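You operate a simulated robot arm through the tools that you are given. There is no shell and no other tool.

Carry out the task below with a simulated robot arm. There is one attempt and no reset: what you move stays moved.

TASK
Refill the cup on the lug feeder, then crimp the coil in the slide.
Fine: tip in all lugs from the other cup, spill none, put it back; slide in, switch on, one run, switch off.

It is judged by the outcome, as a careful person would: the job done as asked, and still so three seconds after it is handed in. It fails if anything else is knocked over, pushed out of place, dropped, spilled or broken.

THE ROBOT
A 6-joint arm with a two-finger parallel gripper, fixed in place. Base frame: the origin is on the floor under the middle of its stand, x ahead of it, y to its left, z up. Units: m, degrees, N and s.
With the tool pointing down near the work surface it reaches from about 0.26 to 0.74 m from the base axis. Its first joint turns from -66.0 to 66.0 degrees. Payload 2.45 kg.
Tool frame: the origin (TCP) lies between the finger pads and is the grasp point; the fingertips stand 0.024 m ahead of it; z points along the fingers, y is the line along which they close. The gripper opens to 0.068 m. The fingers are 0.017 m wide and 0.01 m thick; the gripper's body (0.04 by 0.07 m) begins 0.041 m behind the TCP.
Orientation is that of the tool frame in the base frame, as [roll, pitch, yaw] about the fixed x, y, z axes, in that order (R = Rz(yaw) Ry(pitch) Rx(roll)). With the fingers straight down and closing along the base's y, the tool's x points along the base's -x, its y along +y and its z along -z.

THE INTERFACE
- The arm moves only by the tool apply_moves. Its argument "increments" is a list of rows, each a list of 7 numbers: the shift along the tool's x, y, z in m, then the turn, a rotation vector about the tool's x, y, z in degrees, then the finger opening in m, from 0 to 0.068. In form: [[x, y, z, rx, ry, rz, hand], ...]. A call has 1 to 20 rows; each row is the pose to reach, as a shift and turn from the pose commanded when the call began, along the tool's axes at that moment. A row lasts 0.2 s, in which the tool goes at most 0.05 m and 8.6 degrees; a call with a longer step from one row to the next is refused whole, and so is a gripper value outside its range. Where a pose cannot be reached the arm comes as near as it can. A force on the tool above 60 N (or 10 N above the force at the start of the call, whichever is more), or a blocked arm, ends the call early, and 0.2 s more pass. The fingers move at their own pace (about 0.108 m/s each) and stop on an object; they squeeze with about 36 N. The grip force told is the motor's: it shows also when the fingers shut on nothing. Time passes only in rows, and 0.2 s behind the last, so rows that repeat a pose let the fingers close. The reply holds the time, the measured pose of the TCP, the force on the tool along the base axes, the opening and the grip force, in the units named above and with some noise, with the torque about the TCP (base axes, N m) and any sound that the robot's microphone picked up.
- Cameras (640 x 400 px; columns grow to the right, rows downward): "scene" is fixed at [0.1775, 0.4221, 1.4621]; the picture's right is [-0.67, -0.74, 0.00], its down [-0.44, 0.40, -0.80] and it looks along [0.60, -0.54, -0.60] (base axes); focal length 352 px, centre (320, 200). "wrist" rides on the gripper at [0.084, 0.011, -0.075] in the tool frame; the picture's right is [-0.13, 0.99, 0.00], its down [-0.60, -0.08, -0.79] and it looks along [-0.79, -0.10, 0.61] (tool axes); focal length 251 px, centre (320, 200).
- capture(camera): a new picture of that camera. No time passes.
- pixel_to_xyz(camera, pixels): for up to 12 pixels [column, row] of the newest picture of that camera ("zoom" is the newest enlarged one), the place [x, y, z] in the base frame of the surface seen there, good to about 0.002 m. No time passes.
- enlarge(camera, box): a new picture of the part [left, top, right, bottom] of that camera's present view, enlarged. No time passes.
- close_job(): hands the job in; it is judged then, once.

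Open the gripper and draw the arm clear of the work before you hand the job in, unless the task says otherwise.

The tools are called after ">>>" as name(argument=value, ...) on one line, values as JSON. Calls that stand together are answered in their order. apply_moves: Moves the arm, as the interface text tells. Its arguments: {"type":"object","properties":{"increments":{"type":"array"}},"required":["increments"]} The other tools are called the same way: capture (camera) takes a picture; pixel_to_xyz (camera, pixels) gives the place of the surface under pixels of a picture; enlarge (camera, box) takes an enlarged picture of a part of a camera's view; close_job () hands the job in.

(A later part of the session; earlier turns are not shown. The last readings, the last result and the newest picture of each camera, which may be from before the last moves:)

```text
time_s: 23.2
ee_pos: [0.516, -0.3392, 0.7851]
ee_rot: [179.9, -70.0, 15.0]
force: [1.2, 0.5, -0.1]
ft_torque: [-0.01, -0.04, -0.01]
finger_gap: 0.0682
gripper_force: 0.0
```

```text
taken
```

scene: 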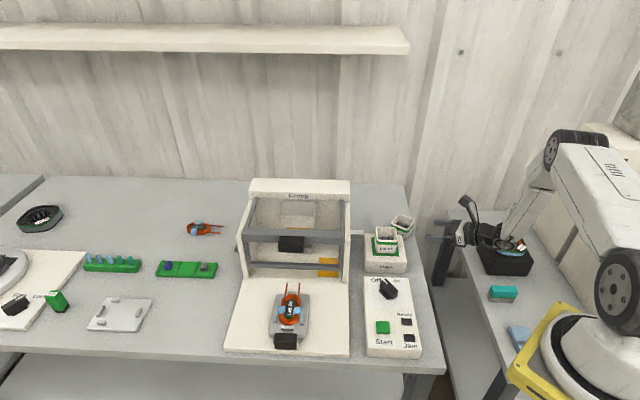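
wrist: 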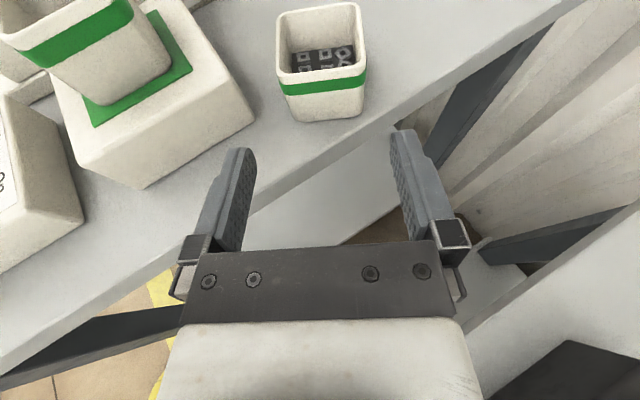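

The wrist now appears near the coil box on the side table at (505,250). I check the actual clearance before moving further.

>>> enlarge(camera="scene", box=[420, 170, 580, 290])

>>> pixel_to_xyz(camera="zoom", pixels=[[325, 245], [300, 240], [280, 250], [270, 265], [345, 220], [365, 250], [380, 270], [400, 300], [300, 285], [240, 245], [205, 220], [420, 130]])

```text
3.33 times, centred on (500, 230) of scene
```

zoom: 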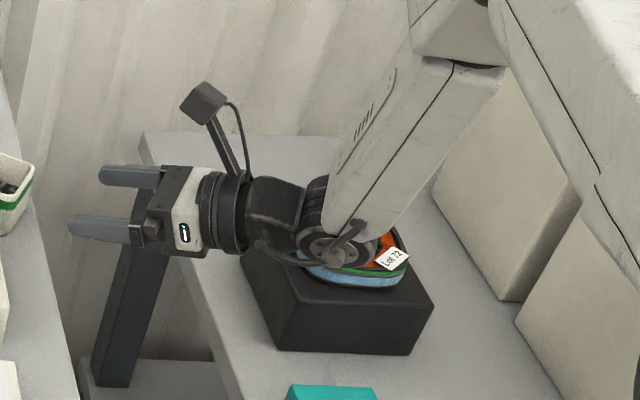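

```text
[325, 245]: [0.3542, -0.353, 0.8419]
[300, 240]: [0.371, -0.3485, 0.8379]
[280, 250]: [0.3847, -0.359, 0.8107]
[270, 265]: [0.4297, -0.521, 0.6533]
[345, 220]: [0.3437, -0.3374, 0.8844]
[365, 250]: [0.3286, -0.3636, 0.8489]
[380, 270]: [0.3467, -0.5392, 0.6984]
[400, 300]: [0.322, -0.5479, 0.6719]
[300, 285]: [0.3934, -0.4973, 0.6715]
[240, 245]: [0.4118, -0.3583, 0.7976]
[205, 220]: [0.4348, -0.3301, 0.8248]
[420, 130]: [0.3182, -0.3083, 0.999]
```

Clearance is good (wrist z≈0.83, coil top 0.70). I advance 0.06 m along the tool axis with a 1.5° yaw trim, then check alignment.

>>> apply_moves(increments=[[0.0003, 0.0006, 0.015, -0.47, 0, 0.17, 0.068], [0.0006, 0.0012, 0.03, -0.94, 0, 0.34, 0.068], [0.0009, 0.0018, 0.045, -1.41, 0, 0.51, 0.068], [0.0011, 0.0021, 0.06, -1.41, 0, 0.51, 0.068], [0.0011, 0.0021, 0.06, -1.41, 0, 0.51, 0.068]])

>>> capture(camera="wrist")

>>> enlarge(camera="scene", box=[370, 190, 480, 280])

```text
time_s: 24.4
ee_pos: [0.5718, -0.3245, 0.7668]
ee_rot: [179.9, -70.0, 13.6]
force: [0.3, 0.3, 0.2]
ft_torque: [-0.02, 0.02, 0.02]
finger_gap: 0.0681
gripper_force: 0.0
```

```text
taken
```

wrist: 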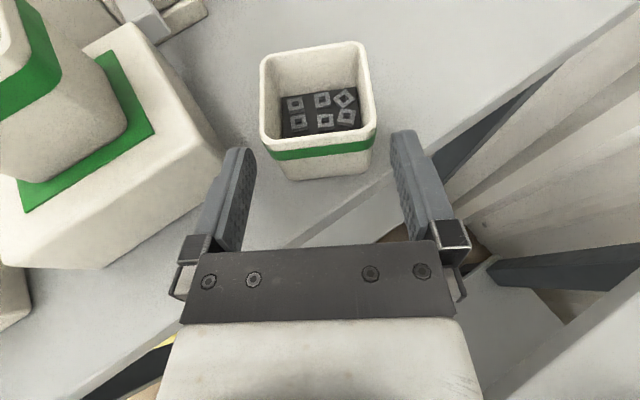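

```text
4.44 times, centred on (425, 235) of scene
```

zoom: 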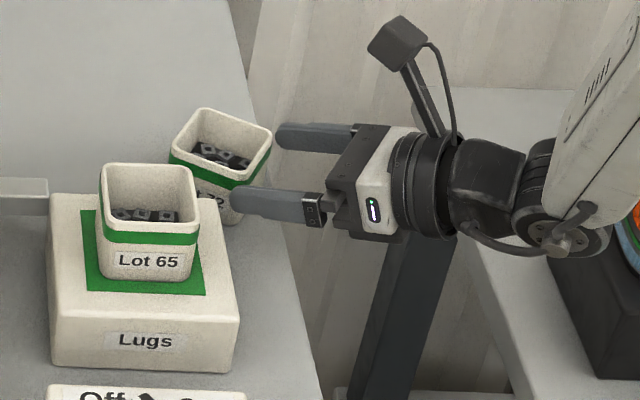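

Alignment looks good (cup between the fingers' lines). I advance the last 0.0485 m.

>>> apply_moves(increments=[[-0.0003, 0.0003, 0.012, 0, 0, 0, 0.068], [-0.0006, 0.0005, 0.024, 0, 0, 0, 0.068], [-0.001, 0.0007, 0.036, 0, 0, 0, 0.068], [-0.0013, 0.0007, 0.0485, 0, 0, 0, 0.068], [-0.0013, 0.0007, 0.0485, 0, 0, 0, 0.068]])

>>> capture(camera="wrist")

```text
time_s: 25.6
ee_pos: [0.6147, -0.3175, 0.7482]
ee_rot: [-179.9, -70.0, 13.5]
force: [-0.2, 0.8, 0.7]
ft_torque: [0.03, 0.01, 0.02]
finger_gap: 0.068
gripper_force: 0.1
```

```text
taken
```

wrist: 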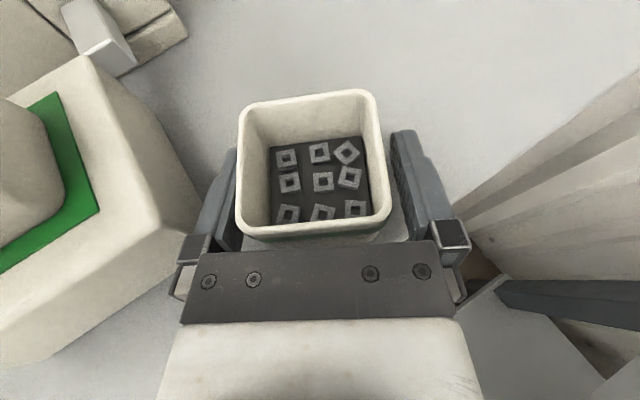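

The cup sits centred between the fingers. I close gently.

>>> apply_moves(increments=[[0, 0, 0, 0, 0, 0, 0.064], [0, 0, 0, 0, 0, 0, 0.06], [0, 0, 0, 0, 0, 0, 0.057], [0, 0, 0, 0, 0, 0, 0.054], [0, 0, 0, 0, 0, 0, 0.051], [0, 0, 0, 0, 0, 0, 0.048], [0, 0, 0, 0, 0, 0, 0.044], [0, 0, 0, 0, 0, 0, 0.044]])

>>> capture(camera="wrist")

```text
time_s: 27.4
ee_pos: [0.6149, -0.3167, 0.7483]
ee_rot: [180.0, -70.0, 13.6]
force: [0.2, 0.2, -0.6]
ft_torque: [-0.02, -0.03, 0.01]
finger_gap: 0.0554
gripper_force: 35.7
```

```text
taken
```

wrist: 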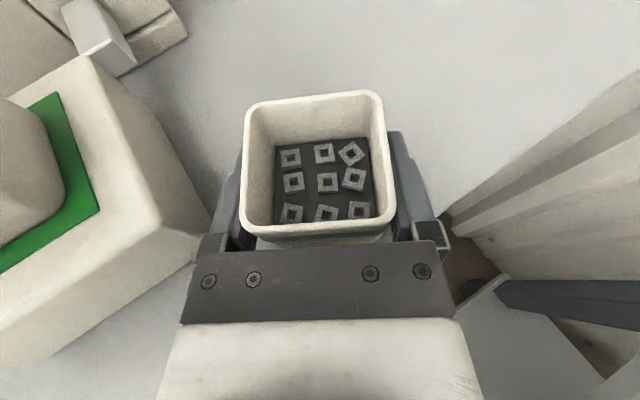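

Gripped (0.0554, 36 N). I measure the rim corners in this hand pose so I know the cup's place relative to the tool.

>>> pixel_to_xyz(camera="wrist", pixels=[[249, 106], [378, 94], [387, 224], [246, 234], [312, 98], [318, 229], [246, 165], [384, 155]])

```text
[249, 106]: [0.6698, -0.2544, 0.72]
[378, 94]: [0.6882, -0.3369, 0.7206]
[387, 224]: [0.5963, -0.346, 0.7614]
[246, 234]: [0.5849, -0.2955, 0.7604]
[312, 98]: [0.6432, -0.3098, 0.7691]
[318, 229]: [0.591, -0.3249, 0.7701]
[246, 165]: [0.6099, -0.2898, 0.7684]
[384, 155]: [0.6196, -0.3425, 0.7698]
```

The cup's axis is ~1 mm ahead of the TCP, rim 21 mm above it. Before carrying it over, I refine the feeder cup's rim position from the scene camera.

>>> enlarge(camera="scene", box=[366, 220, 406, 262])

```text
9.52 times, centred on (386, 241) of scene
```

zoom: 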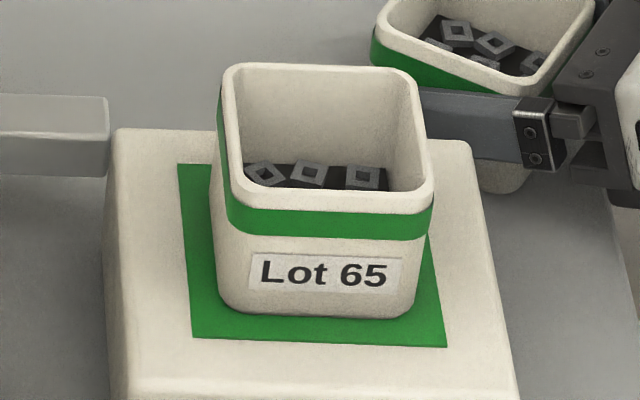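

I measure the feeder cup's rim at several points (mid-sides near (320,68), (330,198), (229,130), (423,135) and corners).

>>> pixel_to_xyz(camera="zoom", pixels=[[320, 67], [330, 203], [228, 130], [424, 138], [232, 72], [405, 78], [425, 200], [245, 195], [310, 175], [180, 170], [194, 338], [445, 345]])

```text
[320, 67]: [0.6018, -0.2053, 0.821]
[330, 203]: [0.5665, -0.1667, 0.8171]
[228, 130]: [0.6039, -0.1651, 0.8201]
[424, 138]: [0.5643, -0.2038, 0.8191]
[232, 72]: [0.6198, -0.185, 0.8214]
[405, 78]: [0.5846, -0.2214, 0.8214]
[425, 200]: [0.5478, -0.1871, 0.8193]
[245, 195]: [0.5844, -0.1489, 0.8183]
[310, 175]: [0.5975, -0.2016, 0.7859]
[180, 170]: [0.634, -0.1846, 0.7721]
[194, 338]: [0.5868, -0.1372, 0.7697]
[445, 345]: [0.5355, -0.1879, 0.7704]
```

Feeder cup centre is (0.584,-0.186), rim z 0.820. I lift the held cup 0.15 m straight up first.

>>> apply_moves(increments=[[0.0094, 0, -0.0034, 0, 0, 0, 0.044], [0.0282, 0, -0.0103, 0, 0, 0, 0.044], [0.047, 0, -0.0171, 0, 0, 0, 0.044], [0.0705, 0, -0.0257, 0, 0, 0, 0.044], [0.094, 0, -0.0342, 0, 0, 0, 0.044], [0.1174, 0, -0.0427, 0, 0, 0, 0.044], [0.1362, 0, -0.0496, 0, 0, 0, 0.044], [0.141, 0, -0.0513, 0, 0, 0, 0.044], [0.141, 0, -0.0513, 0, 0, 0, 0.044]])

>>> capture(camera="wrist")

>>> capture(camera="scene")

```text
time_s: 29.4
ee_pos: [0.6146, -0.317, 0.8974]
ee_rot: [179.9, -70.1, 13.5]
force: [-0.5, 0.2, -0.6]
ft_torque: [0.04, -0.04, 0.01]
finger_gap: 0.0552
gripper_force: 35.6
```

```text
taken
```

wrist: 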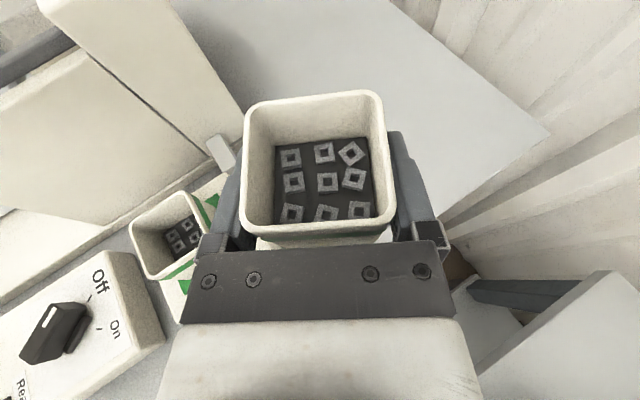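

```text
taken
```

scene: 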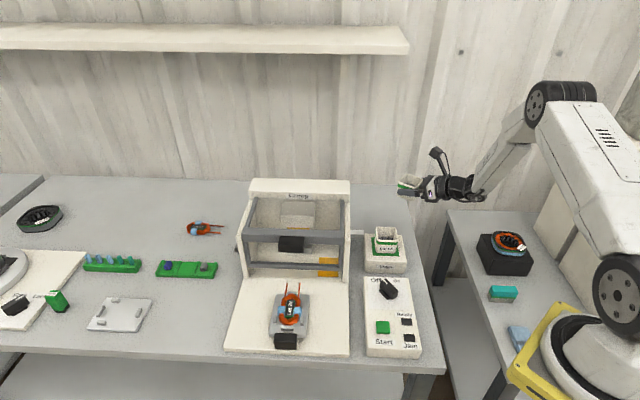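

All nine lugs are in place. Now I carry the cup sideways to just right of the feeder cup's centre at TCP (0.577,-0.200), base well above the rim.

>>> apply_moves(increments=[[-0.0003, -0.008, -0.0005, 0, 0, 0, 0.044], [-0.001, -0.024, -0.0016, 0, 0, 0, 0.044], [-0.0017, -0.042, -0.0027, 0, 0, 0, 0.044], [-0.0025, -0.06, -0.0039, 0, 0, 0, 0.044], [-0.0032, -0.078, -0.005, 0, 0, 0, 0.044], [-0.0039, -0.096, -0.0062, 0, 0, 0, 0.044], [-0.0045, -0.111, -0.0072, 0, 0, 0, 0.044], [-0.005, -0.1223, -0.0079, 0, 0, 0, 0.044], [-0.005, -0.1223, -0.0079, 0, 0, 0, 0.044]])

>>> capture(camera="wrist")

>>> enlarge(camera="scene", box=[340, 180, 460, 290])

```text
time_s: 31.4
ee_pos: [0.5772, -0.1997, 0.8948]
ee_rot: [180.0, -69.9, 13.5]
force: [0.7, -0.1, -0.3]
ft_torque: [0.05, -0.03, 0.02]
finger_gap: 0.0555
gripper_force: 36.1
```

```text
taken
```

wrist: 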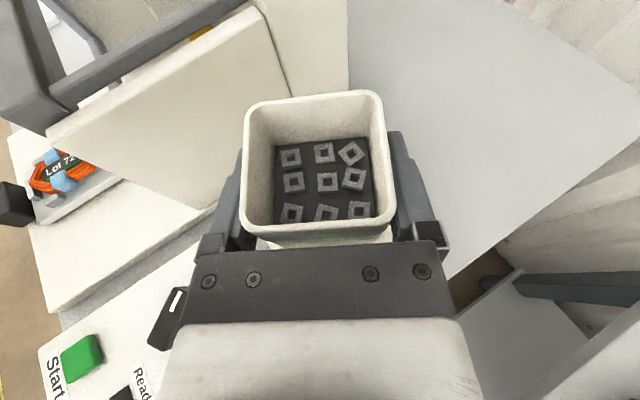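

```text
3.64 times, centred on (400, 235) of scene
```

zoom: 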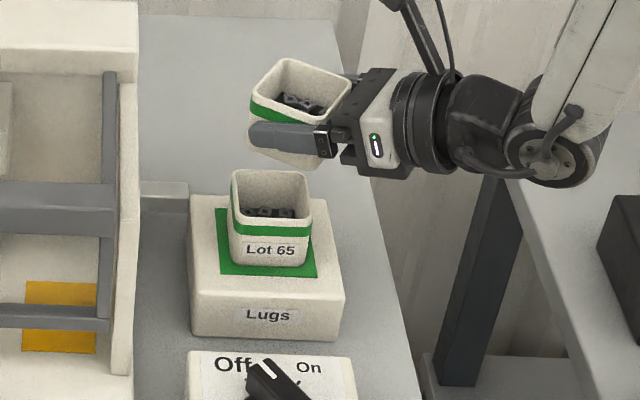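

Everything is clear: cup above the feeder, mouth up. I tip it left to 70° (lugs will lie against the left wall, still deep inside) at this safe height.

>>> apply_moves(increments=[[0, 0, 0, -1.71, 0, -4.7, 0.044], [0, 0, 0, -3.42, 0, -9.4, 0.044], [0, 0, 0, -5.13, 0, -14.1, 0.044], [0, 0, 0, -6.84, 0, -18.8, 0.044], [0, 0, 0, -8.55, 0, -23.5, 0.044], [0, 0, 0, -10.26, 0, -28.2, 0.044], [0, 0, 0, -11.97, 0, -32.9, 0.044], [0, 0, 0, -13.68, 0, -37.6, 0.044], [0, 0, 0, -15.39, 0, -42.3, 0.044], [0, 0, 0, -17.1, 0, -47, 0.044], [0, 0, 0, -18.81, 0, -51.7, 0.044], [0, 0, 0, -20.52, 0, -56.4, 0.044], [0, 0, 0, -22.23, 0, -61.1, 0.044], [0, 0, 0, -23.94, 0, -65.8, 0.044], [0, 0, 0, -23.94, 0, -65.8, 0.044]])

>>> capture(camera="wrist")

>>> enlarge(camera="scene", box=[340, 180, 460, 290])

```text
time_s: 34.6
ee_pos: [0.5765, -0.1998, 0.8979]
ee_rot: [97.1, -18.7, 82.3]
force: [0.0, 0.1, -0.1]
ft_torque: [0.0, 0.0, 0.04]
finger_gap: 0.0551
gripper_force: 36.4
```

```text
taken
```

wrist: 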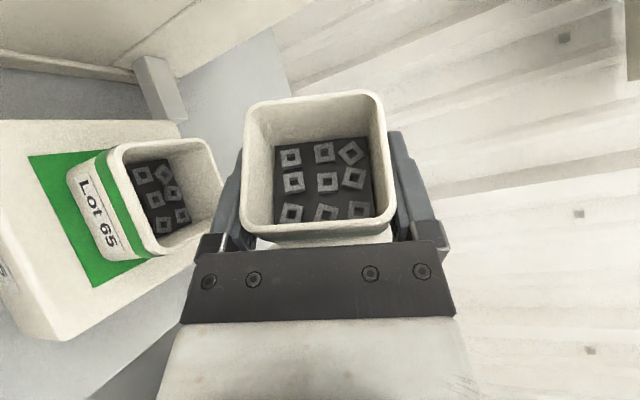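

```text
3.64 times, centred on (400, 235) of scene
```

zoom: 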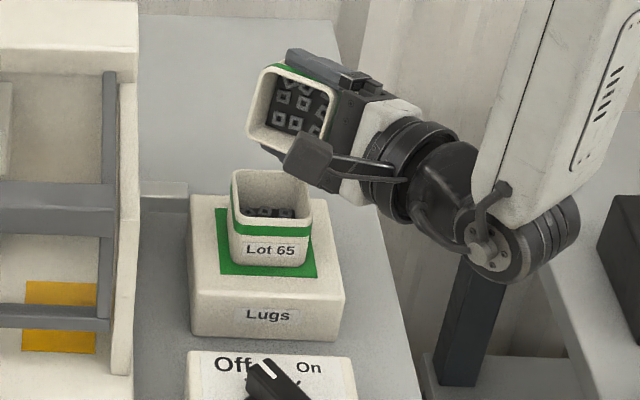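

Interesting: at 70° the lugs haven't shifted at all, so they will leave only at a steeper tilt; I'll keep the lip itself over the feeder cup's centre while tipping further. I first shift right/down and pitch the hand slightly so the lip lies over the feeder mouth at ~18 mm above its rim.

>>> apply_moves(increments=[[-0.0045, -0.0033, 0.0052, 1.77, -0.68, -0.64, 0.044], [-0.0089, -0.0067, 0.0103, 3.53, -1.37, -1.28, 0.044], [-0.0134, -0.01, 0.0155, 5.3, -2.05, -1.93, 0.044], [-0.0178, -0.0134, 0.0206, 7.06, -2.74, -2.57, 0.044], [-0.0223, -0.0167, 0.0258, 8.83, -3.42, -3.21, 0.044], [-0.0223, -0.0167, 0.0258, 8.83, -3.42, -3.21, 0.044]])

>>> capture(camera="wrist")

>>> enlarge(camera="scene", box=[340, 180, 460, 290])

```text
time_s: 36.0
ee_pos: [0.5997, -0.2176, 0.8712]
ee_rot: [106.9, -14.9, 79.5]
force: [0.1, 0.4, -0.8]
ft_torque: [0.0, 0.01, 0.02]
finger_gap: 0.0548
gripper_force: 35.9
```

```text
taken
```

wrist: 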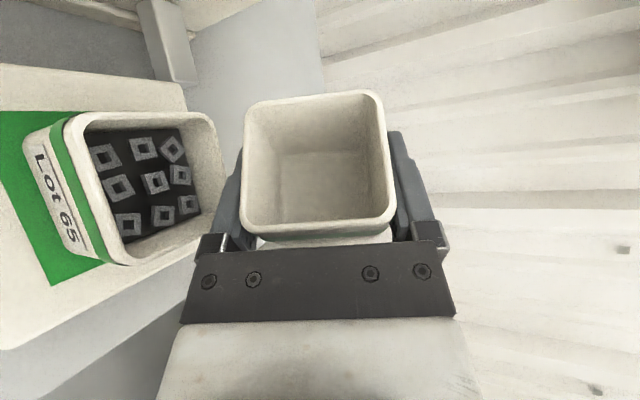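

```text
3.64 times, centred on (400, 235) of scene
```

zoom: 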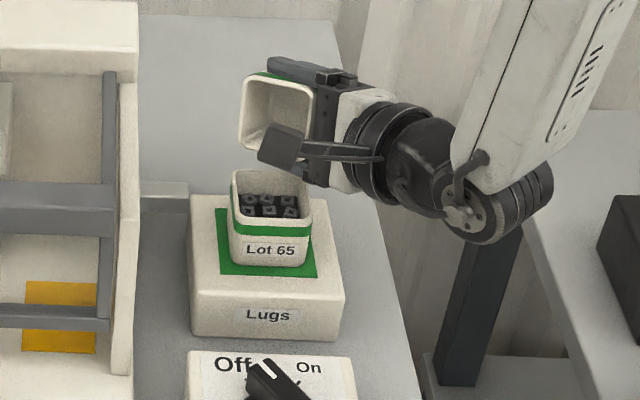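

The held cup is now empty and the feeder cup's fill rose. I check for any spilled lugs around the feeder.

>>> enlarge(camera="scene", box=[355, 200, 440, 285])

>>> enlarge(camera="wrist", box=[0, 50, 260, 280])

>>> enlarge(camera="wrist", box=[225, 75, 415, 250])

```text
4.71 times, centred on (398, 242) of scene
```

zoom: 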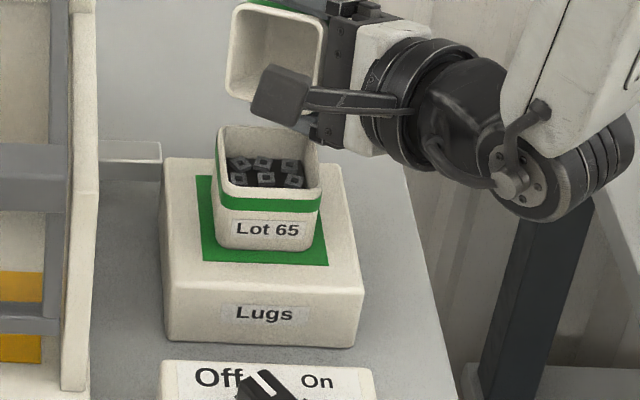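

```text
1.74 times, centred on (130, 165) of wrist
```

zoom: 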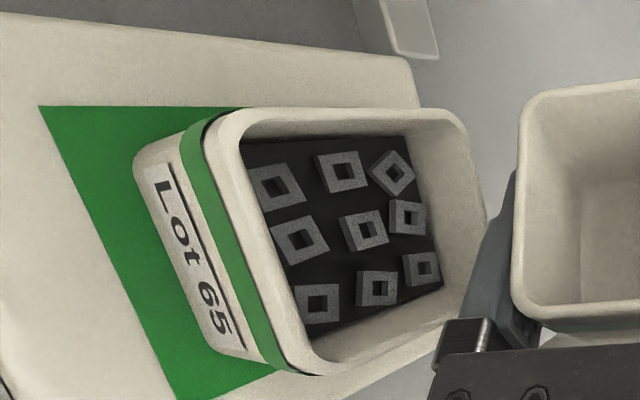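

```text
2.29 times, centred on (320, 162) of wrist
```

zoom: 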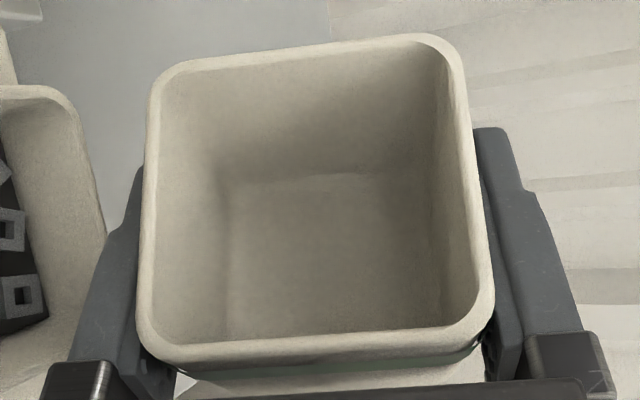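

The Lot 72 cup is empty, the feeder cup holds the lugs higher, and no stray lugs are visible. I lift 0.04 m and undo the pitch, keeping the tilt for now.

>>> apply_moves(increments=[[0.0026, 0.0093, -0.0028, 0, 0, 0, 0.044], [0.0052, 0.0185, -0.0056, -2.2, 0.86, 0.8, 0.044], [0.0077, 0.0278, -0.0084, -4.4, 1.71, 1.6, 0.044], [0.0103, 0.037, -0.0112, -6.6, 2.57, 2.4, 0.044], [0.0103, 0.037, -0.0112, -8.83, 3.42, 3.21, 0.044], [0.0103, 0.037, -0.0112, -8.83, 3.42, 3.21, 0.044]])

>>> apply_moves(increments=[[0, 0, 0, 1.71, 0, 4.7, 0.044], [0, 0, 0, 3.42, 0, 9.4, 0.044], [0, 0, 0, 5.13, 0, 14.1, 0.044], [0, 0, 0, 6.84, 0, 18.8, 0.044], [0, 0, 0, 8.55, 0, 23.5, 0.044], [0, 0, 0, 10.26, 0, 28.2, 0.044], [0, 0, 0, 11.97, 0, 32.9, 0.044], [0, 0, 0, 13.68, 0, 37.6, 0.044], [0, 0, 0, 15.39, 0, 42.3, 0.044], [0, 0, 0, 17.1, 0, 47, 0.044], [0, 0, 0, 18.81, 0, 51.7, 0.044], [0, 0, 0, 20.52, 0, 56.4, 0.044], [0, 0, 0, 22.23, 0, 61.1, 0.044], [0, 0, 0, 23.94, 0, 65.8, 0.044], [0, 0, 0, 23.94, 0, 65.8, 0.044]])

>>> capture(camera="wrist")

>>> capture(camera="scene")

```text
time_s: 37.4
ee_pos: [0.5986, -0.2183, 0.9116]
ee_rot: [97.2, -18.7, 82.3]
force: [-0.6, 0.4, 0.6]
ft_torque: [0.0, 0.02, 0.0]
finger_gap: 0.0551
gripper_force: 36.0
```

```text
time_s: 40.6
ee_pos: [0.5981, -0.2188, 0.9101]
ee_rot: [-179.8, -70.0, 13.4]
force: [-0.1, 0.4, -0.1]
ft_torque: [-0.02, 0.01, 0.0]
finger_gap: 0.055
gripper_force: 35.9
```

```text
taken
```

wrist: 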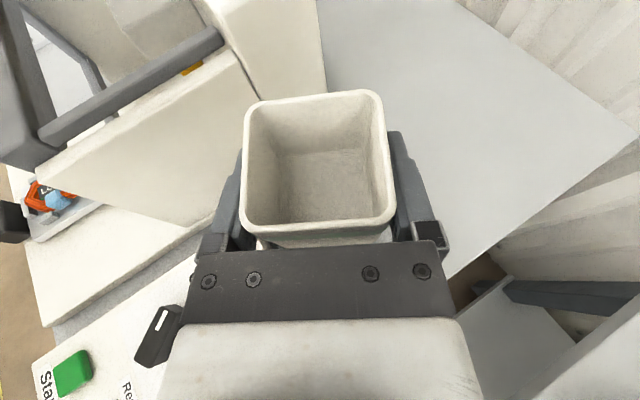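

```text
taken
```

scene: 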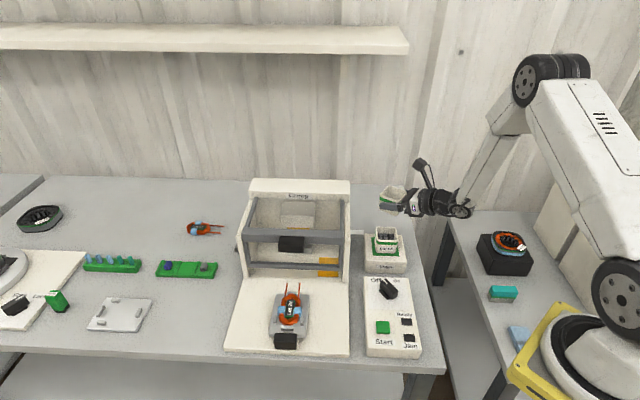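

The empty cup is upright again. I carry it right/back to a second set-down spot (0.643,-0.332), a little further from the feeder, and lower to 0.82.

>>> apply_moves(increments=[[0.0011, 0.0242, 0.0032, 0, 0, 0, 0.044], [0.0023, 0.0484, 0.0063, 0, 0, 0, 0.044], [0.0034, 0.0725, 0.0095, 0, 0, 0, 0.044], [0.0046, 0.0967, 0.0126, 0, 0, 0, 0.044], [0.0057, 0.1209, 0.0158, 0, 0, 0, 0.044], [-0.0225, 0.1209, 0.026, 0, 0, 0, 0.044], [-0.0507, 0.1209, 0.0364, 0, 0, 0, 0.044], [-0.0788, 0.1209, 0.0466, 0, 0, 0, 0.044], [-0.0788, 0.1209, 0.0466, 0, 0, 0, 0.044]])

>>> capture(camera="wrist")

>>> enlarge(camera="scene", box=[350, 170, 480, 280])

```text
time_s: 42.6
ee_pos: [0.6433, -0.3319, 0.8198]
ee_rot: [180.0, -70.1, 13.5]
force: [-0.2, 0.5, -0.3]
ft_torque: [0.04, 0.0, 0.04]
finger_gap: 0.0548
gripper_force: 36.2
```

```text
taken
```

wrist: 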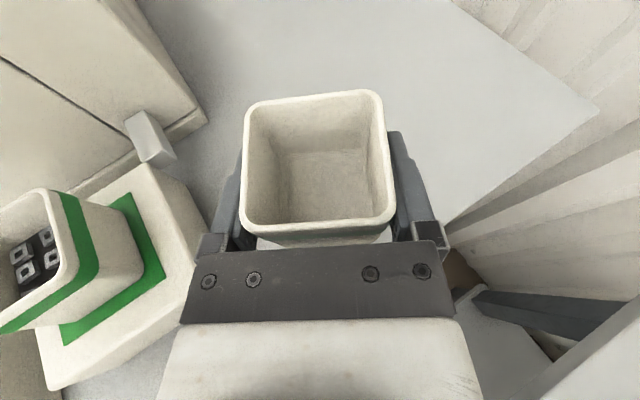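

```text
3.64 times, centred on (415, 225) of scene
```

zoom: 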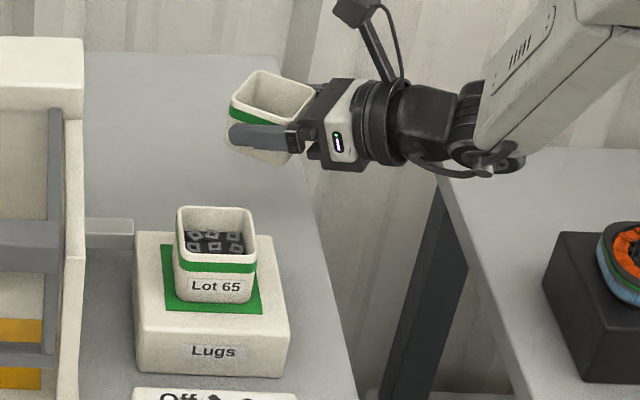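

The view is clear below. I lower the cup to about 1.5 mm above the table.

>>> apply_moves(increments=[[-0.0141, 0, 0.0051, 0, 0, 0, 0.044], [-0.0282, 0, 0.0103, 0, 0, 0, 0.044], [-0.0423, 0, 0.0154, 0, 0, 0, 0.044], [-0.0564, 0, 0.0205, 0, 0, 0, 0.044], [-0.0632, 0, 0.023, 0, 0, 0, 0.044], [-0.0656, 0, 0.0239, 0, 0, 0, 0.044], [-0.0656, 0, 0.0239, 0, 0, 0, 0.044]])

```text
time_s: 44.2
ee_pos: [0.6456, -0.3312, 0.7508]
ee_rot: [180.0, -70.0, 13.6]
force: [-0.2, 0.1, 0.1]
ft_torque: [0.01, 0.01, -0.02]
finger_gap: 0.0552
gripper_force: 35.9
```

I ease down in 1 mm steps until contact shows.

>>> apply_moves(increments=[[-0.0009, 0, 0.0003, 0, 0, 0, 0.044], [-0.0019, 0, 0.0007, 0, 0, 0, 0.044], [-0.0019, 0, 0.0007, 0, 0, 0, 0.044]])

```text
time_s: 45.0
ee_pos: [0.6429, -0.3312, 0.7499]
ee_rot: [-180.0, -69.9, 13.6]
force: [-0.9, -0.2, 0.6]
ft_torque: [0.0, -0.01, -0.02]
finger_gap: 0.0551
gripper_force: 36.7
```

>>> apply_moves(increments=[[-0.0009, 0, 0.0003, 0, 0, 0, 0.044], [-0.0009, 0, 0.0003, 0, 0, 0, 0.044]])

```text
time_s: 45.6
ee_pos: [0.6446, -0.3314, 0.7486]
ee_rot: [179.8, -70.2, 13.8]
force: [-1.0, -0.7, 5.9]
ft_torque: [-0.02, 0.19, -0.03]
finger_gap: 0.0554
gripper_force: 36.2
```

Contact (Fz +5.9 N). I open and back the hand straight out along its axis.

>>> apply_moves(increments=[[0, 0, 0, 0, 0, 0, 0.058], [0, 0, 0, 0, 0, 0, 0.064], [0, 0, 0, 0, 0, 0, 0.068], [0, 0, 0, 0, 0, 0, 0.068], [0, 0, -0.02, 0, 0, 0, 0.068], [0, 0, -0.045, 0, 0, 0, 0.068], [0, 0, -0.075, 0, 0, 0, 0.068], [0, 0, -0.11, 0, 0, 0, 0.068], [0.03, 0, -0.13, 0, 0, 0, 0.068], [0.07, 0, -0.145, 0, 0, 0, 0.068], [0.11, 0, -0.16, 0, 0, 0, 0.068], [0.11, 0, -0.16, 0, 0, 0, 0.068]])

>>> capture(camera="wrist")

>>> capture(camera="scene")

```text
time_s: 48.2
ee_pos: [0.5312, -0.3585, 0.9054]
ee_rot: [-179.9, -70.0, 13.6]
force: [-0.1, 1.6, 0.3]
ft_torque: [-0.03, -0.01, -0.01]
finger_gap: 0.0682
gripper_force: 0.0
```

```text
taken
```

wrist: 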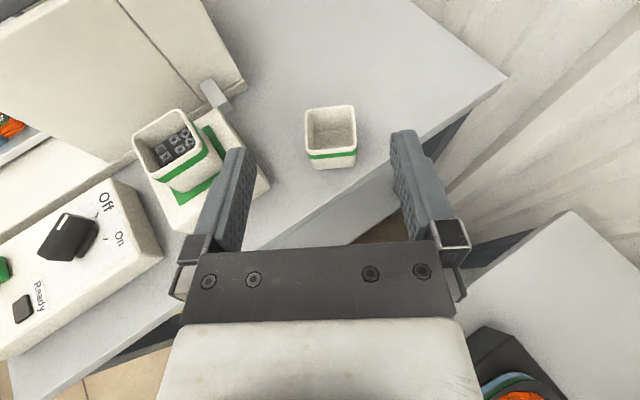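

```text
taken
```

scene: 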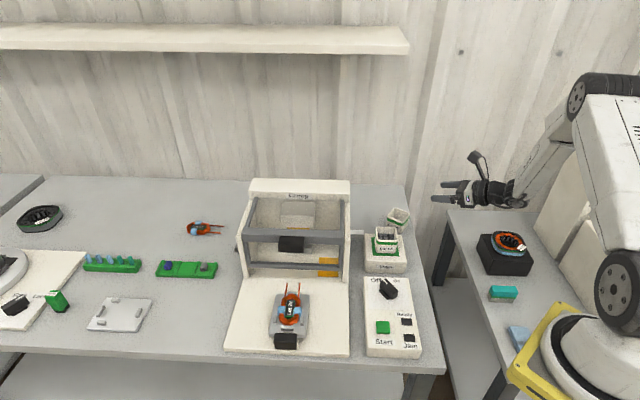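

The empty cup stands upright at about (330,137) in the wrist view. I measure its rim corners for the vertical re-grip.

>>> enlarge(camera="wrist", box=[290, 90, 374, 180])

>>> pixel_to_xyz(camera="zoom", pixels=[[20, 10]])

```text
4.44 times, centred on (332, 135) of wrist
```

zoom: 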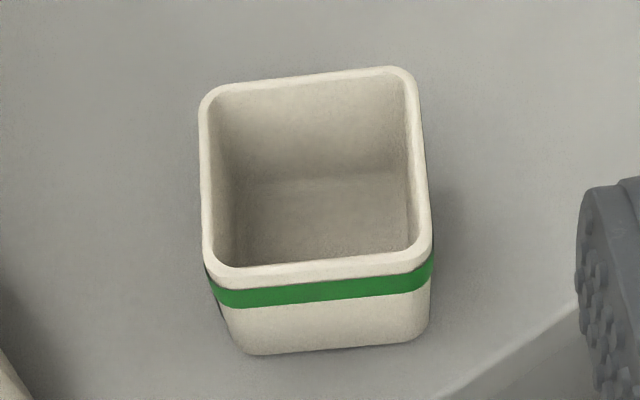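

```text
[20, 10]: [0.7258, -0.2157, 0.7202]
```

>>> pixel_to_xyz(camera="zoom", pixels=[[210, 93], [405, 74], [424, 250], [215, 262], [310, 78], [322, 266], [205, 170], [418, 155], [240, 352], [420, 340], [330, 348]])

```text
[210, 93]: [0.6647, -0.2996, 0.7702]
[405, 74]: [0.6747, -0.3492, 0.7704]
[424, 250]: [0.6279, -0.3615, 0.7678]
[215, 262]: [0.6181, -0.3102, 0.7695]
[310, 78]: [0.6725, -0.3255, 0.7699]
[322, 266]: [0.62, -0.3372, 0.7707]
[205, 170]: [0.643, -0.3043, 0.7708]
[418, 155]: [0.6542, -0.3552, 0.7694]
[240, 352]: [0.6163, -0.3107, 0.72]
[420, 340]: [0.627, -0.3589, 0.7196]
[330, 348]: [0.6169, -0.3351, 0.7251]
```

The cup is at (0.647,-0.330), heading 12.5°. I bring the tool vertical here in free space.

>>> apply_moves(increments=[[0, 0, 0, 0, -7.8, 0, 0.068], [0, 0, 0, 0, -15.6, 0, 0.068], [0, 0, 0, 0, -23.3, 0, 0.068], [0, 0, 0, 0, -31.1, 0, 0.068], [0, 0, 0, 0, -38.9, 0, 0.068], [0, 0, 0, 0, -46.7, 0, 0.068], [0, 0, 0, 0, -54.4, 0, 0.068], [0, 0, 0, 0, -62.2, 0, 0.068], [0, 0, 0, 0, -70, 0, 0.068], [0, 0, 0, 0, -70, 0, 0.068]])

>>> apply_moves(increments=[[0, 0, 0, 0, 0, -8.1, 0.068], [0, 0, 0, 0, 0, -16.2, 0.068], [0, 0, 0, 0, 0, -24.3, 0.068], [0, 0, 0, 0, 0, -32.4, 0.068], [0, 0, 0, 0, 0, -40.5, 0.068], [0, 0, 0, 0, 0, -48.5, 0.068], [0, 0, 0, 0, 0, -56.6, 0.068], [0, 0, 0, 0, 0, -64.7, 0.068], [0, 0, 0, 0, 0, -72.8, 0.068], [0, 0, 0, 0, 0, -80.9, 0.068], [0, 0, 0, 0, 0, -89, 0.068], [0, 0, 0, 0, 0, -89, 0.068]])

>>> capture(camera="scene")

```text
time_s: 50.4
ee_pos: [0.5341, -0.3583, 0.9065]
ee_rot: [-179.9, 0.0, 13.5]
force: [-0.3, 0.0, 0.2]
ft_torque: [0.0, 0.02, 0.0]
finger_gap: 0.0679
gripper_force: 0.1
```

```text
time_s: 53.0
ee_pos: [0.5331, -0.3579, 0.9054]
ee_rot: [180.0, -0.1, 102.7]
force: [1.0, -0.4, -0.4]
ft_torque: [-0.01, 0.02, -0.03]
finger_gap: 0.068
gripper_force: 0.1
```

```text
taken
```

scene: 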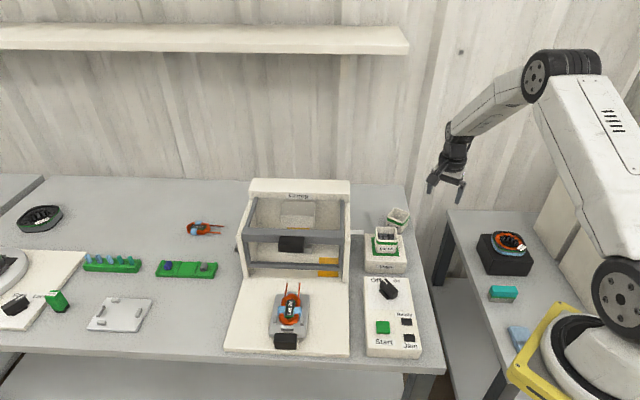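

The tool is vertical with yaw 102.7°. I move over the cup and tilt 6° outward (matching what I'll need at the far spot), stopping 0.09 m above the grip.

>>> apply_moves(increments=[[0.0023, 0.0235, 0, 0, -1.2, 0, 0.068], [0.0046, 0.0469, 0, 0, -2.4, 0, 0.068], [0.007, 0.0704, 0, 0, -3.6, 0, 0.068], [0.0093, 0.0938, 0, 0, -4.8, 0, 0.068], [0.0116, 0.1173, 0, 0, -6, 0, 0.068], [0.0116, 0.1173, 0.03, 0, -6, 0, 0.068], [0.0116, 0.1173, 0.0589, 0, -6, 0, 0.068], [0.0116, 0.1173, 0.0589, 0, -6, 0, 0.068]])

>>> capture(camera="wrist")

>>> enlarge(camera="scene", box=[340, 130, 470, 260])

```text
time_s: 54.8
ee_pos: [0.6468, -0.3189, 0.8469]
ee_rot: [-179.9, 6.0, 102.6]
force: [-0.5, -1.0, -0.3]
ft_torque: [0.01, -0.01, 0.03]
finger_gap: 0.0677
gripper_force: 0.1
```

```text
taken
```

wrist: 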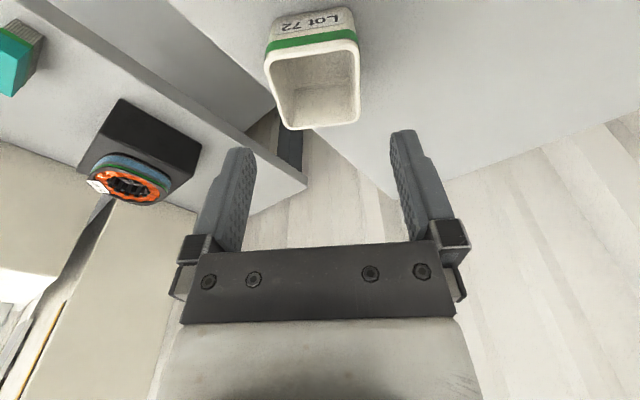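

```text
3.08 times, centred on (405, 195) of scene
```

zoom: 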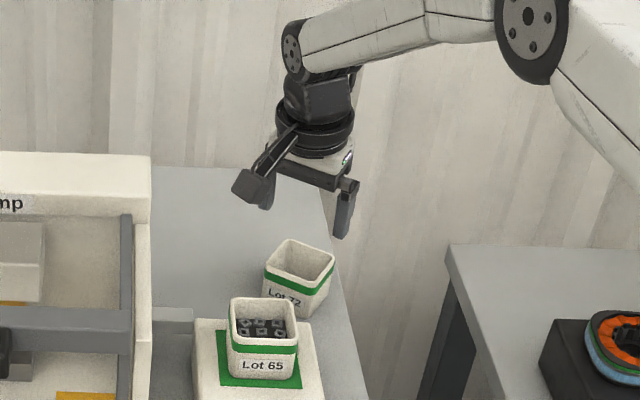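

Aligned over the cup with the camera clear of the feeder cup. I descend 0.09 m along the tool axis to grip.

>>> apply_moves(increments=[[0, -0.0005, 0.018, 0, 0, 0, 0.068], [-0.0005, -0.001, 0.036, 0, 0, 0, 0.068], [-0.001, -0.0015, 0.052, 0, 0, 0, 0.068], [-0.001, -0.0015, 0.066, 0, 0, 0, 0.068], [-0.001, -0.0015, 0.079, 0, 0, 0, 0.068], [-0.001, -0.0015, 0.09, 0, 0, 0, 0.068], [-0.001, -0.0015, 0.09, 0, 0, 0, 0.068]])

>>> capture(camera="wrist")

>>> enlarge(camera="scene", box=[340, 150, 460, 260])

```text
time_s: 56.4
ee_pos: [0.6486, -0.3309, 0.7581]
ee_rot: [180.0, 6.1, 102.5]
force: [0.0, 0.7, -0.1]
ft_torque: [0.03, -0.01, 0.0]
finger_gap: 0.068
gripper_force: 0.2
```

```text
taken
```

wrist: 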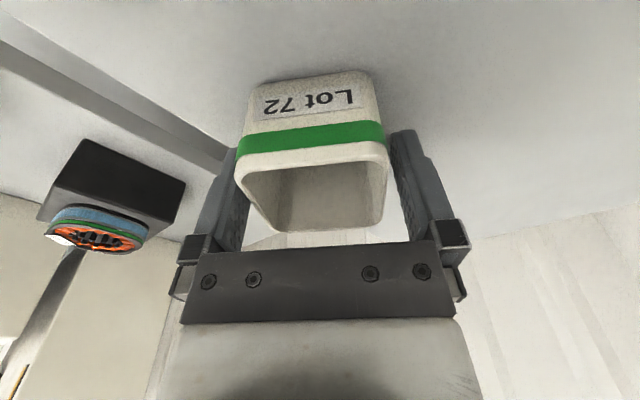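

```text
3.64 times, centred on (400, 205) of scene
```

zoom: 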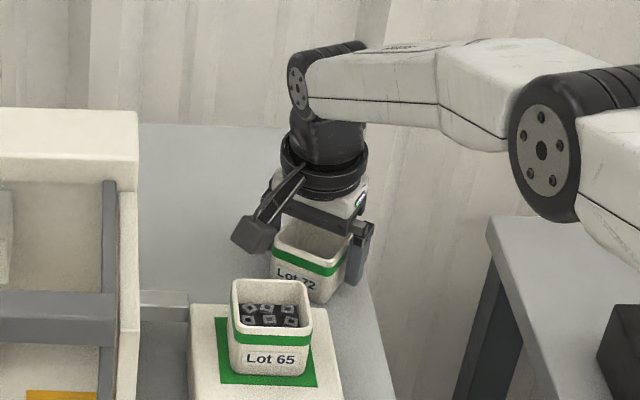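

The fingers straddle the cup. I close gently.

>>> apply_moves(increments=[[0, 0, 0, 0, 0, 0, 0.064], [0, 0, 0, 0, 0, 0, 0.06], [0, 0, 0, 0, 0, 0, 0.057], [0, 0, 0, 0, 0, 0, 0.054], [0, 0, 0, 0, 0, 0, 0.051], [0, 0, 0, 0, 0, 0, 0.048], [0, 0, 0, 0, 0, 0, 0.044], [0, 0, 0, 0, 0, 0, 0.044]])

>>> pixel_to_xyz(camera="wrist", pixels=[[245, 160], [382, 145], [378, 215], [275, 225], [310, 152], [315, 88], [260, 90], [365, 78]])

>>> capture(camera="wrist")

```text
time_s: 58.2
ee_pos: [0.6473, -0.3305, 0.7572]
ee_rot: [-180.0, 6.0, 102.6]
force: [0.1, -0.2, 0.5]
ft_torque: [0.04, 0.0, 0.0]
finger_gap: 0.0551
gripper_force: 36.1
```

```text
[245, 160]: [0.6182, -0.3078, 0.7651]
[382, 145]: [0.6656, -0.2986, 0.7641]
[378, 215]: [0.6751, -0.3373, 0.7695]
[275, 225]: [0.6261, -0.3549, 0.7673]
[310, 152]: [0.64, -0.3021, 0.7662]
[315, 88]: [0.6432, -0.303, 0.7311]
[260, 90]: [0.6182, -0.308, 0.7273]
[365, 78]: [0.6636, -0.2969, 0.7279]
```

```text
taken
```

wrist: 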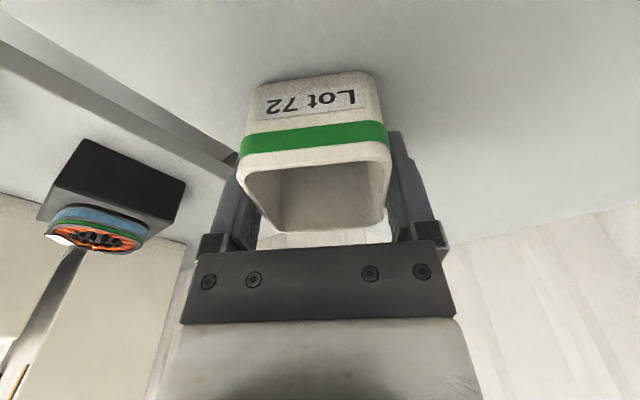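

Gripped (0.0551, 36 N). I lift 0.08 m, then move over the cup's original spot (0.679,-0.311) while turning it back by 36.4°.

>>> apply_moves(increments=[[-0.001, 0, -0.01, 0, 0, 0, 0.044], [-0.0031, 0, -0.03, 0, 0, 0, 0.044], [-0.0058, 0, -0.055, 0, 0, 0, 0.044], [-0.0084, 0, -0.0796, 0, 0, 0, 0.044], [-0.006, 0.007, -0.0799, -0.63, 0, -6.03, 0.044], [-0.0036, 0.0141, -0.0801, -1.27, 0, -12.07, 0.044], [-0.0012, 0.0211, -0.0804, -1.9, 0, -18.1, 0.044], [0.0012, 0.0282, -0.0806, -2.53, 0, -24.13, 0.044], [0.0036, 0.0352, -0.0809, -3.17, 0, -30.17, 0.044], [0.0036, 0.0352, -0.0809, -3.8, 0, -36.2, 0.044], [0.0036, 0.0352, -0.0809, -3.8, 0, -36.2, 0.044]])

>>> capture(camera="wrist")

>>> enlarge(camera="scene", box=[340, 130, 460, 260])

```text
time_s: 60.6
ee_pos: [0.6781, -0.3123, 0.8373]
ee_rot: [180.0, 6.0, 138.9]
force: [-0.1, 0.5, -0.5]
ft_torque: [-0.02, -0.02, -0.03]
finger_gap: 0.0551
gripper_force: 35.9
```

```text
taken
```

wrist: 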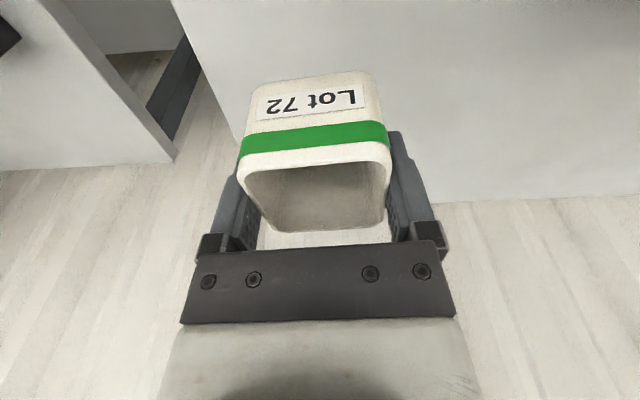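

```text
3.08 times, centred on (400, 195) of scene
```

zoom: 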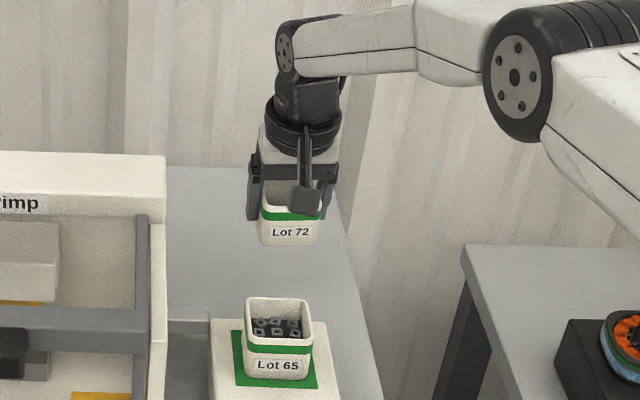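

The cup hangs over its original place with the label facing the same way as before. I lower it to about 2 mm above the table.

>>> apply_moves(increments=[[0.0013, 0.0005, 0.0124, 0, 0, 0, 0.044], [0.0029, 0.001, 0.0273, 0, 0, 0, 0.044], [0.0044, 0.001, 0.0423, 0, 0, 0, 0.044], [0.006, 0.001, 0.0572, 0, 0, 0, 0.044], [0.0073, 0.001, 0.0696, 0, 0, 0, 0.044], [0.008, 0.001, 0.0766, 0, 0, 0, 0.044], [0.008, 0.001, 0.0766, 0, 0, 0, 0.044]])

>>> enlarge(camera="scene", box=[350, 160, 440, 260])

```text
time_s: 62.2
ee_pos: [0.6742, -0.3082, 0.7615]
ee_rot: [-179.9, 6.0, 139.0]
force: [0.0, 0.5, 0.2]
ft_torque: [0.02, 0.04, -0.01]
finger_gap: 0.0551
gripper_force: 35.8
out of reach, approached as far as the arm can: row 5, 6, 7
```

```text
4.00 times, centred on (395, 210) of scene
```

zoom: 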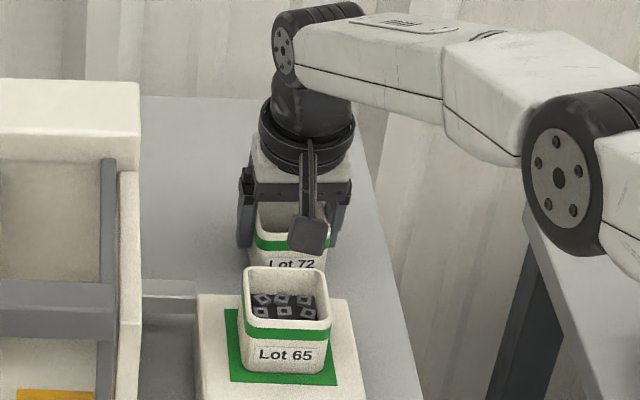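

The arm fell ~5 mm short of the exact spot (0.674,-0.308 vs 0.679,-0.311). A slight extra 2.5° outward tilt gives the reach; the empty cup will then settle flat by about 2 mm on release.

>>> apply_moves(increments=[[0, 0, 0, 0, -1.25, 0, 0.044], [0, 0, 0, 0, -2.5, 0, 0.044], [-0.0018, 0.0005, 0.0002, 0, -2.5, 0, 0.044], [-0.0037, 0.001, 0.0004, 0, -2.5, 0, 0.044], [-0.0037, 0.001, 0.0024, 0, -2.5, 0, 0.044], [-0.0037, 0.001, 0.0024, 0, -2.5, 0, 0.044]])

```text
time_s: 63.6
ee_pos: [0.6767, -0.3098, 0.7607]
ee_rot: [-180.0, 8.5, 138.9]
force: [0.3, -0.5, -0.2]
ft_torque: [0.01, -0.01, 0.01]
finger_gap: 0.055
gripper_force: 36.2
```

Reached (0.677,-0.310,0.761). I ease down in ~1 mm steps until contact.

>>> apply_moves(increments=[[0.0001, 0, 0.001, 0, 0, 0, 0.044], [0.0002, 0, 0.0018, 0, 0, 0, 0.044], [0.0002, 0, 0.0018, 0, 0, 0, 0.044]])

```text
time_s: 64.4
ee_pos: [0.6785, -0.3108, 0.7589]
ee_rot: [-180.0, 8.5, 139.0]
force: [-1.9, 0.8, 6.3]
ft_torque: [0.16, 0.19, -0.01]
finger_gap: 0.0549
gripper_force: 36.0
```

Contact (Fz +6.3 N). I open the fingers and retreat upward along the tool axis.

>>> apply_moves(increments=[[0, 0, 0, 0, 0, 0, 0.057], [0, 0, 0, 0, 0, 0, 0.062], [0, 0, 0, 0, 0, 0, 0.068], [0, 0, 0, 0, 0, 0, 0.068], [0, 0, -0.01, 0, 0, 0, 0.068], [0, 0, -0.03, 0, 0, 0, 0.068], [0, 0, -0.06, 0, 0, 0, 0.068], [0, 0, -0.1, 0, 0, 0, 0.068], [0, 0, -0.14, 0, 0, 0, 0.068], [0, 0, -0.14, 0, 0, 0, 0.068]])

>>> capture(camera="wrist")

>>> enlarge(camera="scene", box=[345, 150, 445, 260])

```text
time_s: 66.6
ee_pos: [0.6633, -0.295, 0.8971]
ee_rot: [-179.9, 8.5, 139.0]
force: [0.1, -0.1, 0.6]
ft_torque: [0.0, 0.01, 0.0]
finger_gap: 0.0679
gripper_force: 0.1
```

```text
taken
```

wrist: 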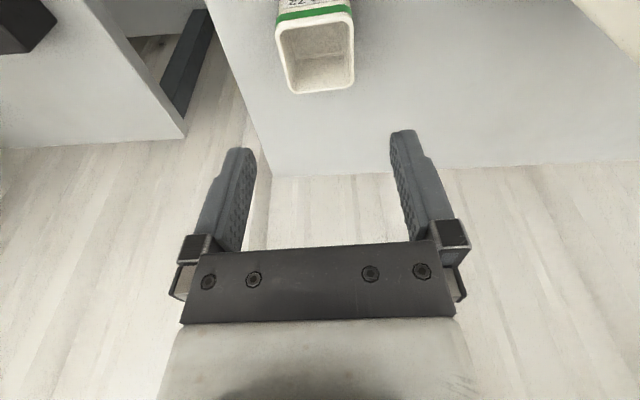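

```text
3.64 times, centred on (395, 205) of scene
```

zoom: 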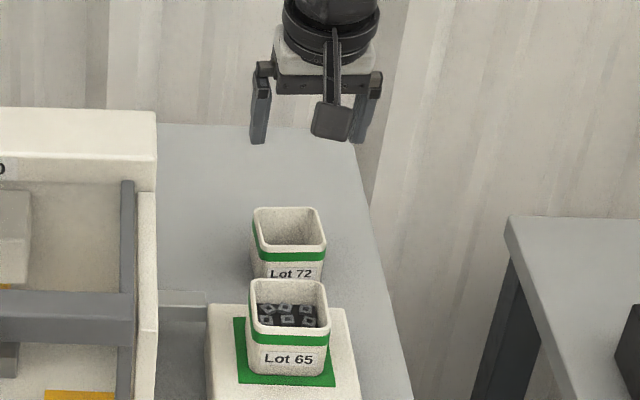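

Both cups stand upright and the Lot 72 cup is back. Next the slide: I raise the arm and draw it back toward the robot, clear of the press.

>>> apply_moves(increments=[[0.0133, -0.0004, -0.013, 0, 0, 0, 0.068], [0.04, -0.001, -0.04, 0, 0, 0, 0.068], [0.0668, -0.002, -0.0665, 0, 0, 0, 0.068], [0.0935, -0.0025, -0.0915, 0, 0, 0, 0.068], [0.12, -0.003, -0.118, 0, 0, 0, 0.05], [0.147, -0.004, -0.145, 0, 0, 0, 0.03], [0.1735, -0.0045, -0.17, 0, 0, 0, 0.01], [0.1868, -0.005, -0.1826, 0, 0, 0, 0.0], [0.1868, -0.005, -0.1826, 0, 0, 0, 0.0]])

>>> capture(camera="scene")

```text
time_s: 68.6
ee_pos: [0.5007, -0.1601, 1.0493]
ee_rot: [180.0, 8.5, 139.1]
force: [-0.6, 0.8, 0.8]
ft_torque: [-0.03, -0.04, -0.03]
finger_gap: 0.0
gripper_force: 23.5
```

```text
taken
```

scene: 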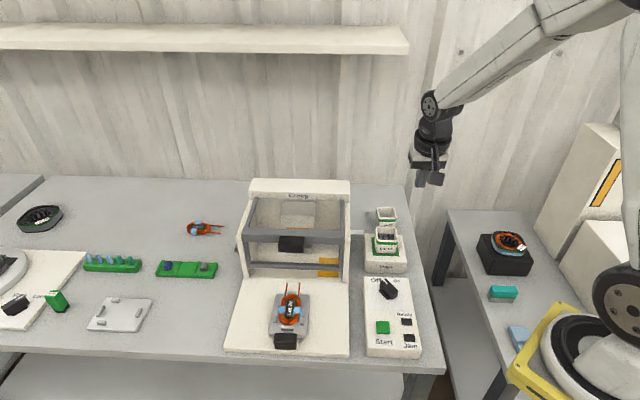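

Path is clear. I travel across at height to above and in front of the slide's handle, tilting the tool 30° so the hand leans away from the guard.

>>> apply_moves(increments=[[0.0274, 0.03, 0.006, 0.06, -2.15, 0.4, 0], [0.0547, 0.06, 0.012, 0.12, -4.3, 0.79, 0], [0.082, 0.09, 0.018, 0.18, -6.45, 1.19, 0], [0.1094, 0.12, 0.024, 0.24, -8.6, 1.58, 0], [0.1368, 0.15, 0.03, 0.3, -10.75, 1.98, 0], [0.164, 0.18, 0.036, 0.35, -12.9, 2.38, 0], [0.1915, 0.21, 0.042, 0.41, -15.05, 2.77, 0], [0.2188, 0.24, 0.048, 0.47, -17.2, 3.17, 0], [0.246, 0.27, 0.054, 0.53, -19.35, 3.56, 0], [0.2735, 0.2997, 0.0602, 0.59, -21.5, 3.96, 0], [0.2735, 0.2997, 0.0602, 0.59, -21.5, 3.96, 0]])

>>> capture(camera="wrist")

>>> capture(camera="scene")

```text
time_s: 71.0
ee_pos: [0.4995, 0.2364, 0.9483]
ee_rot: [179.2, 30.0, 134.6]
force: [0.6, 0.6, 0.8]
ft_torque: [0.02, -0.01, 0.02]
finger_gap: 0.0002
gripper_force: 23.9
```

```text
taken
```

wrist: 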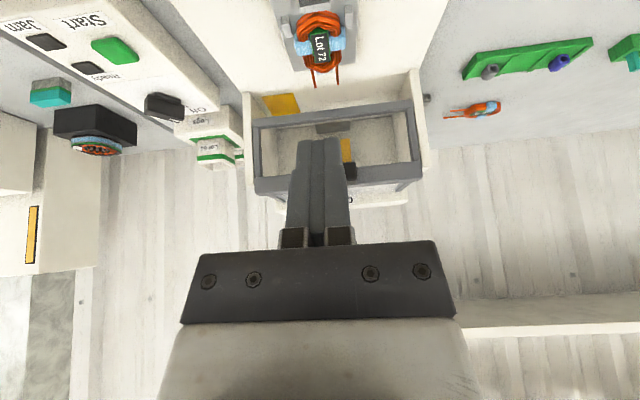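

```text
taken
```

scene: 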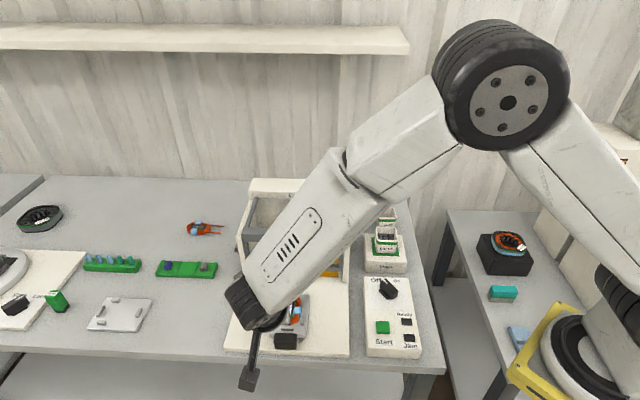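

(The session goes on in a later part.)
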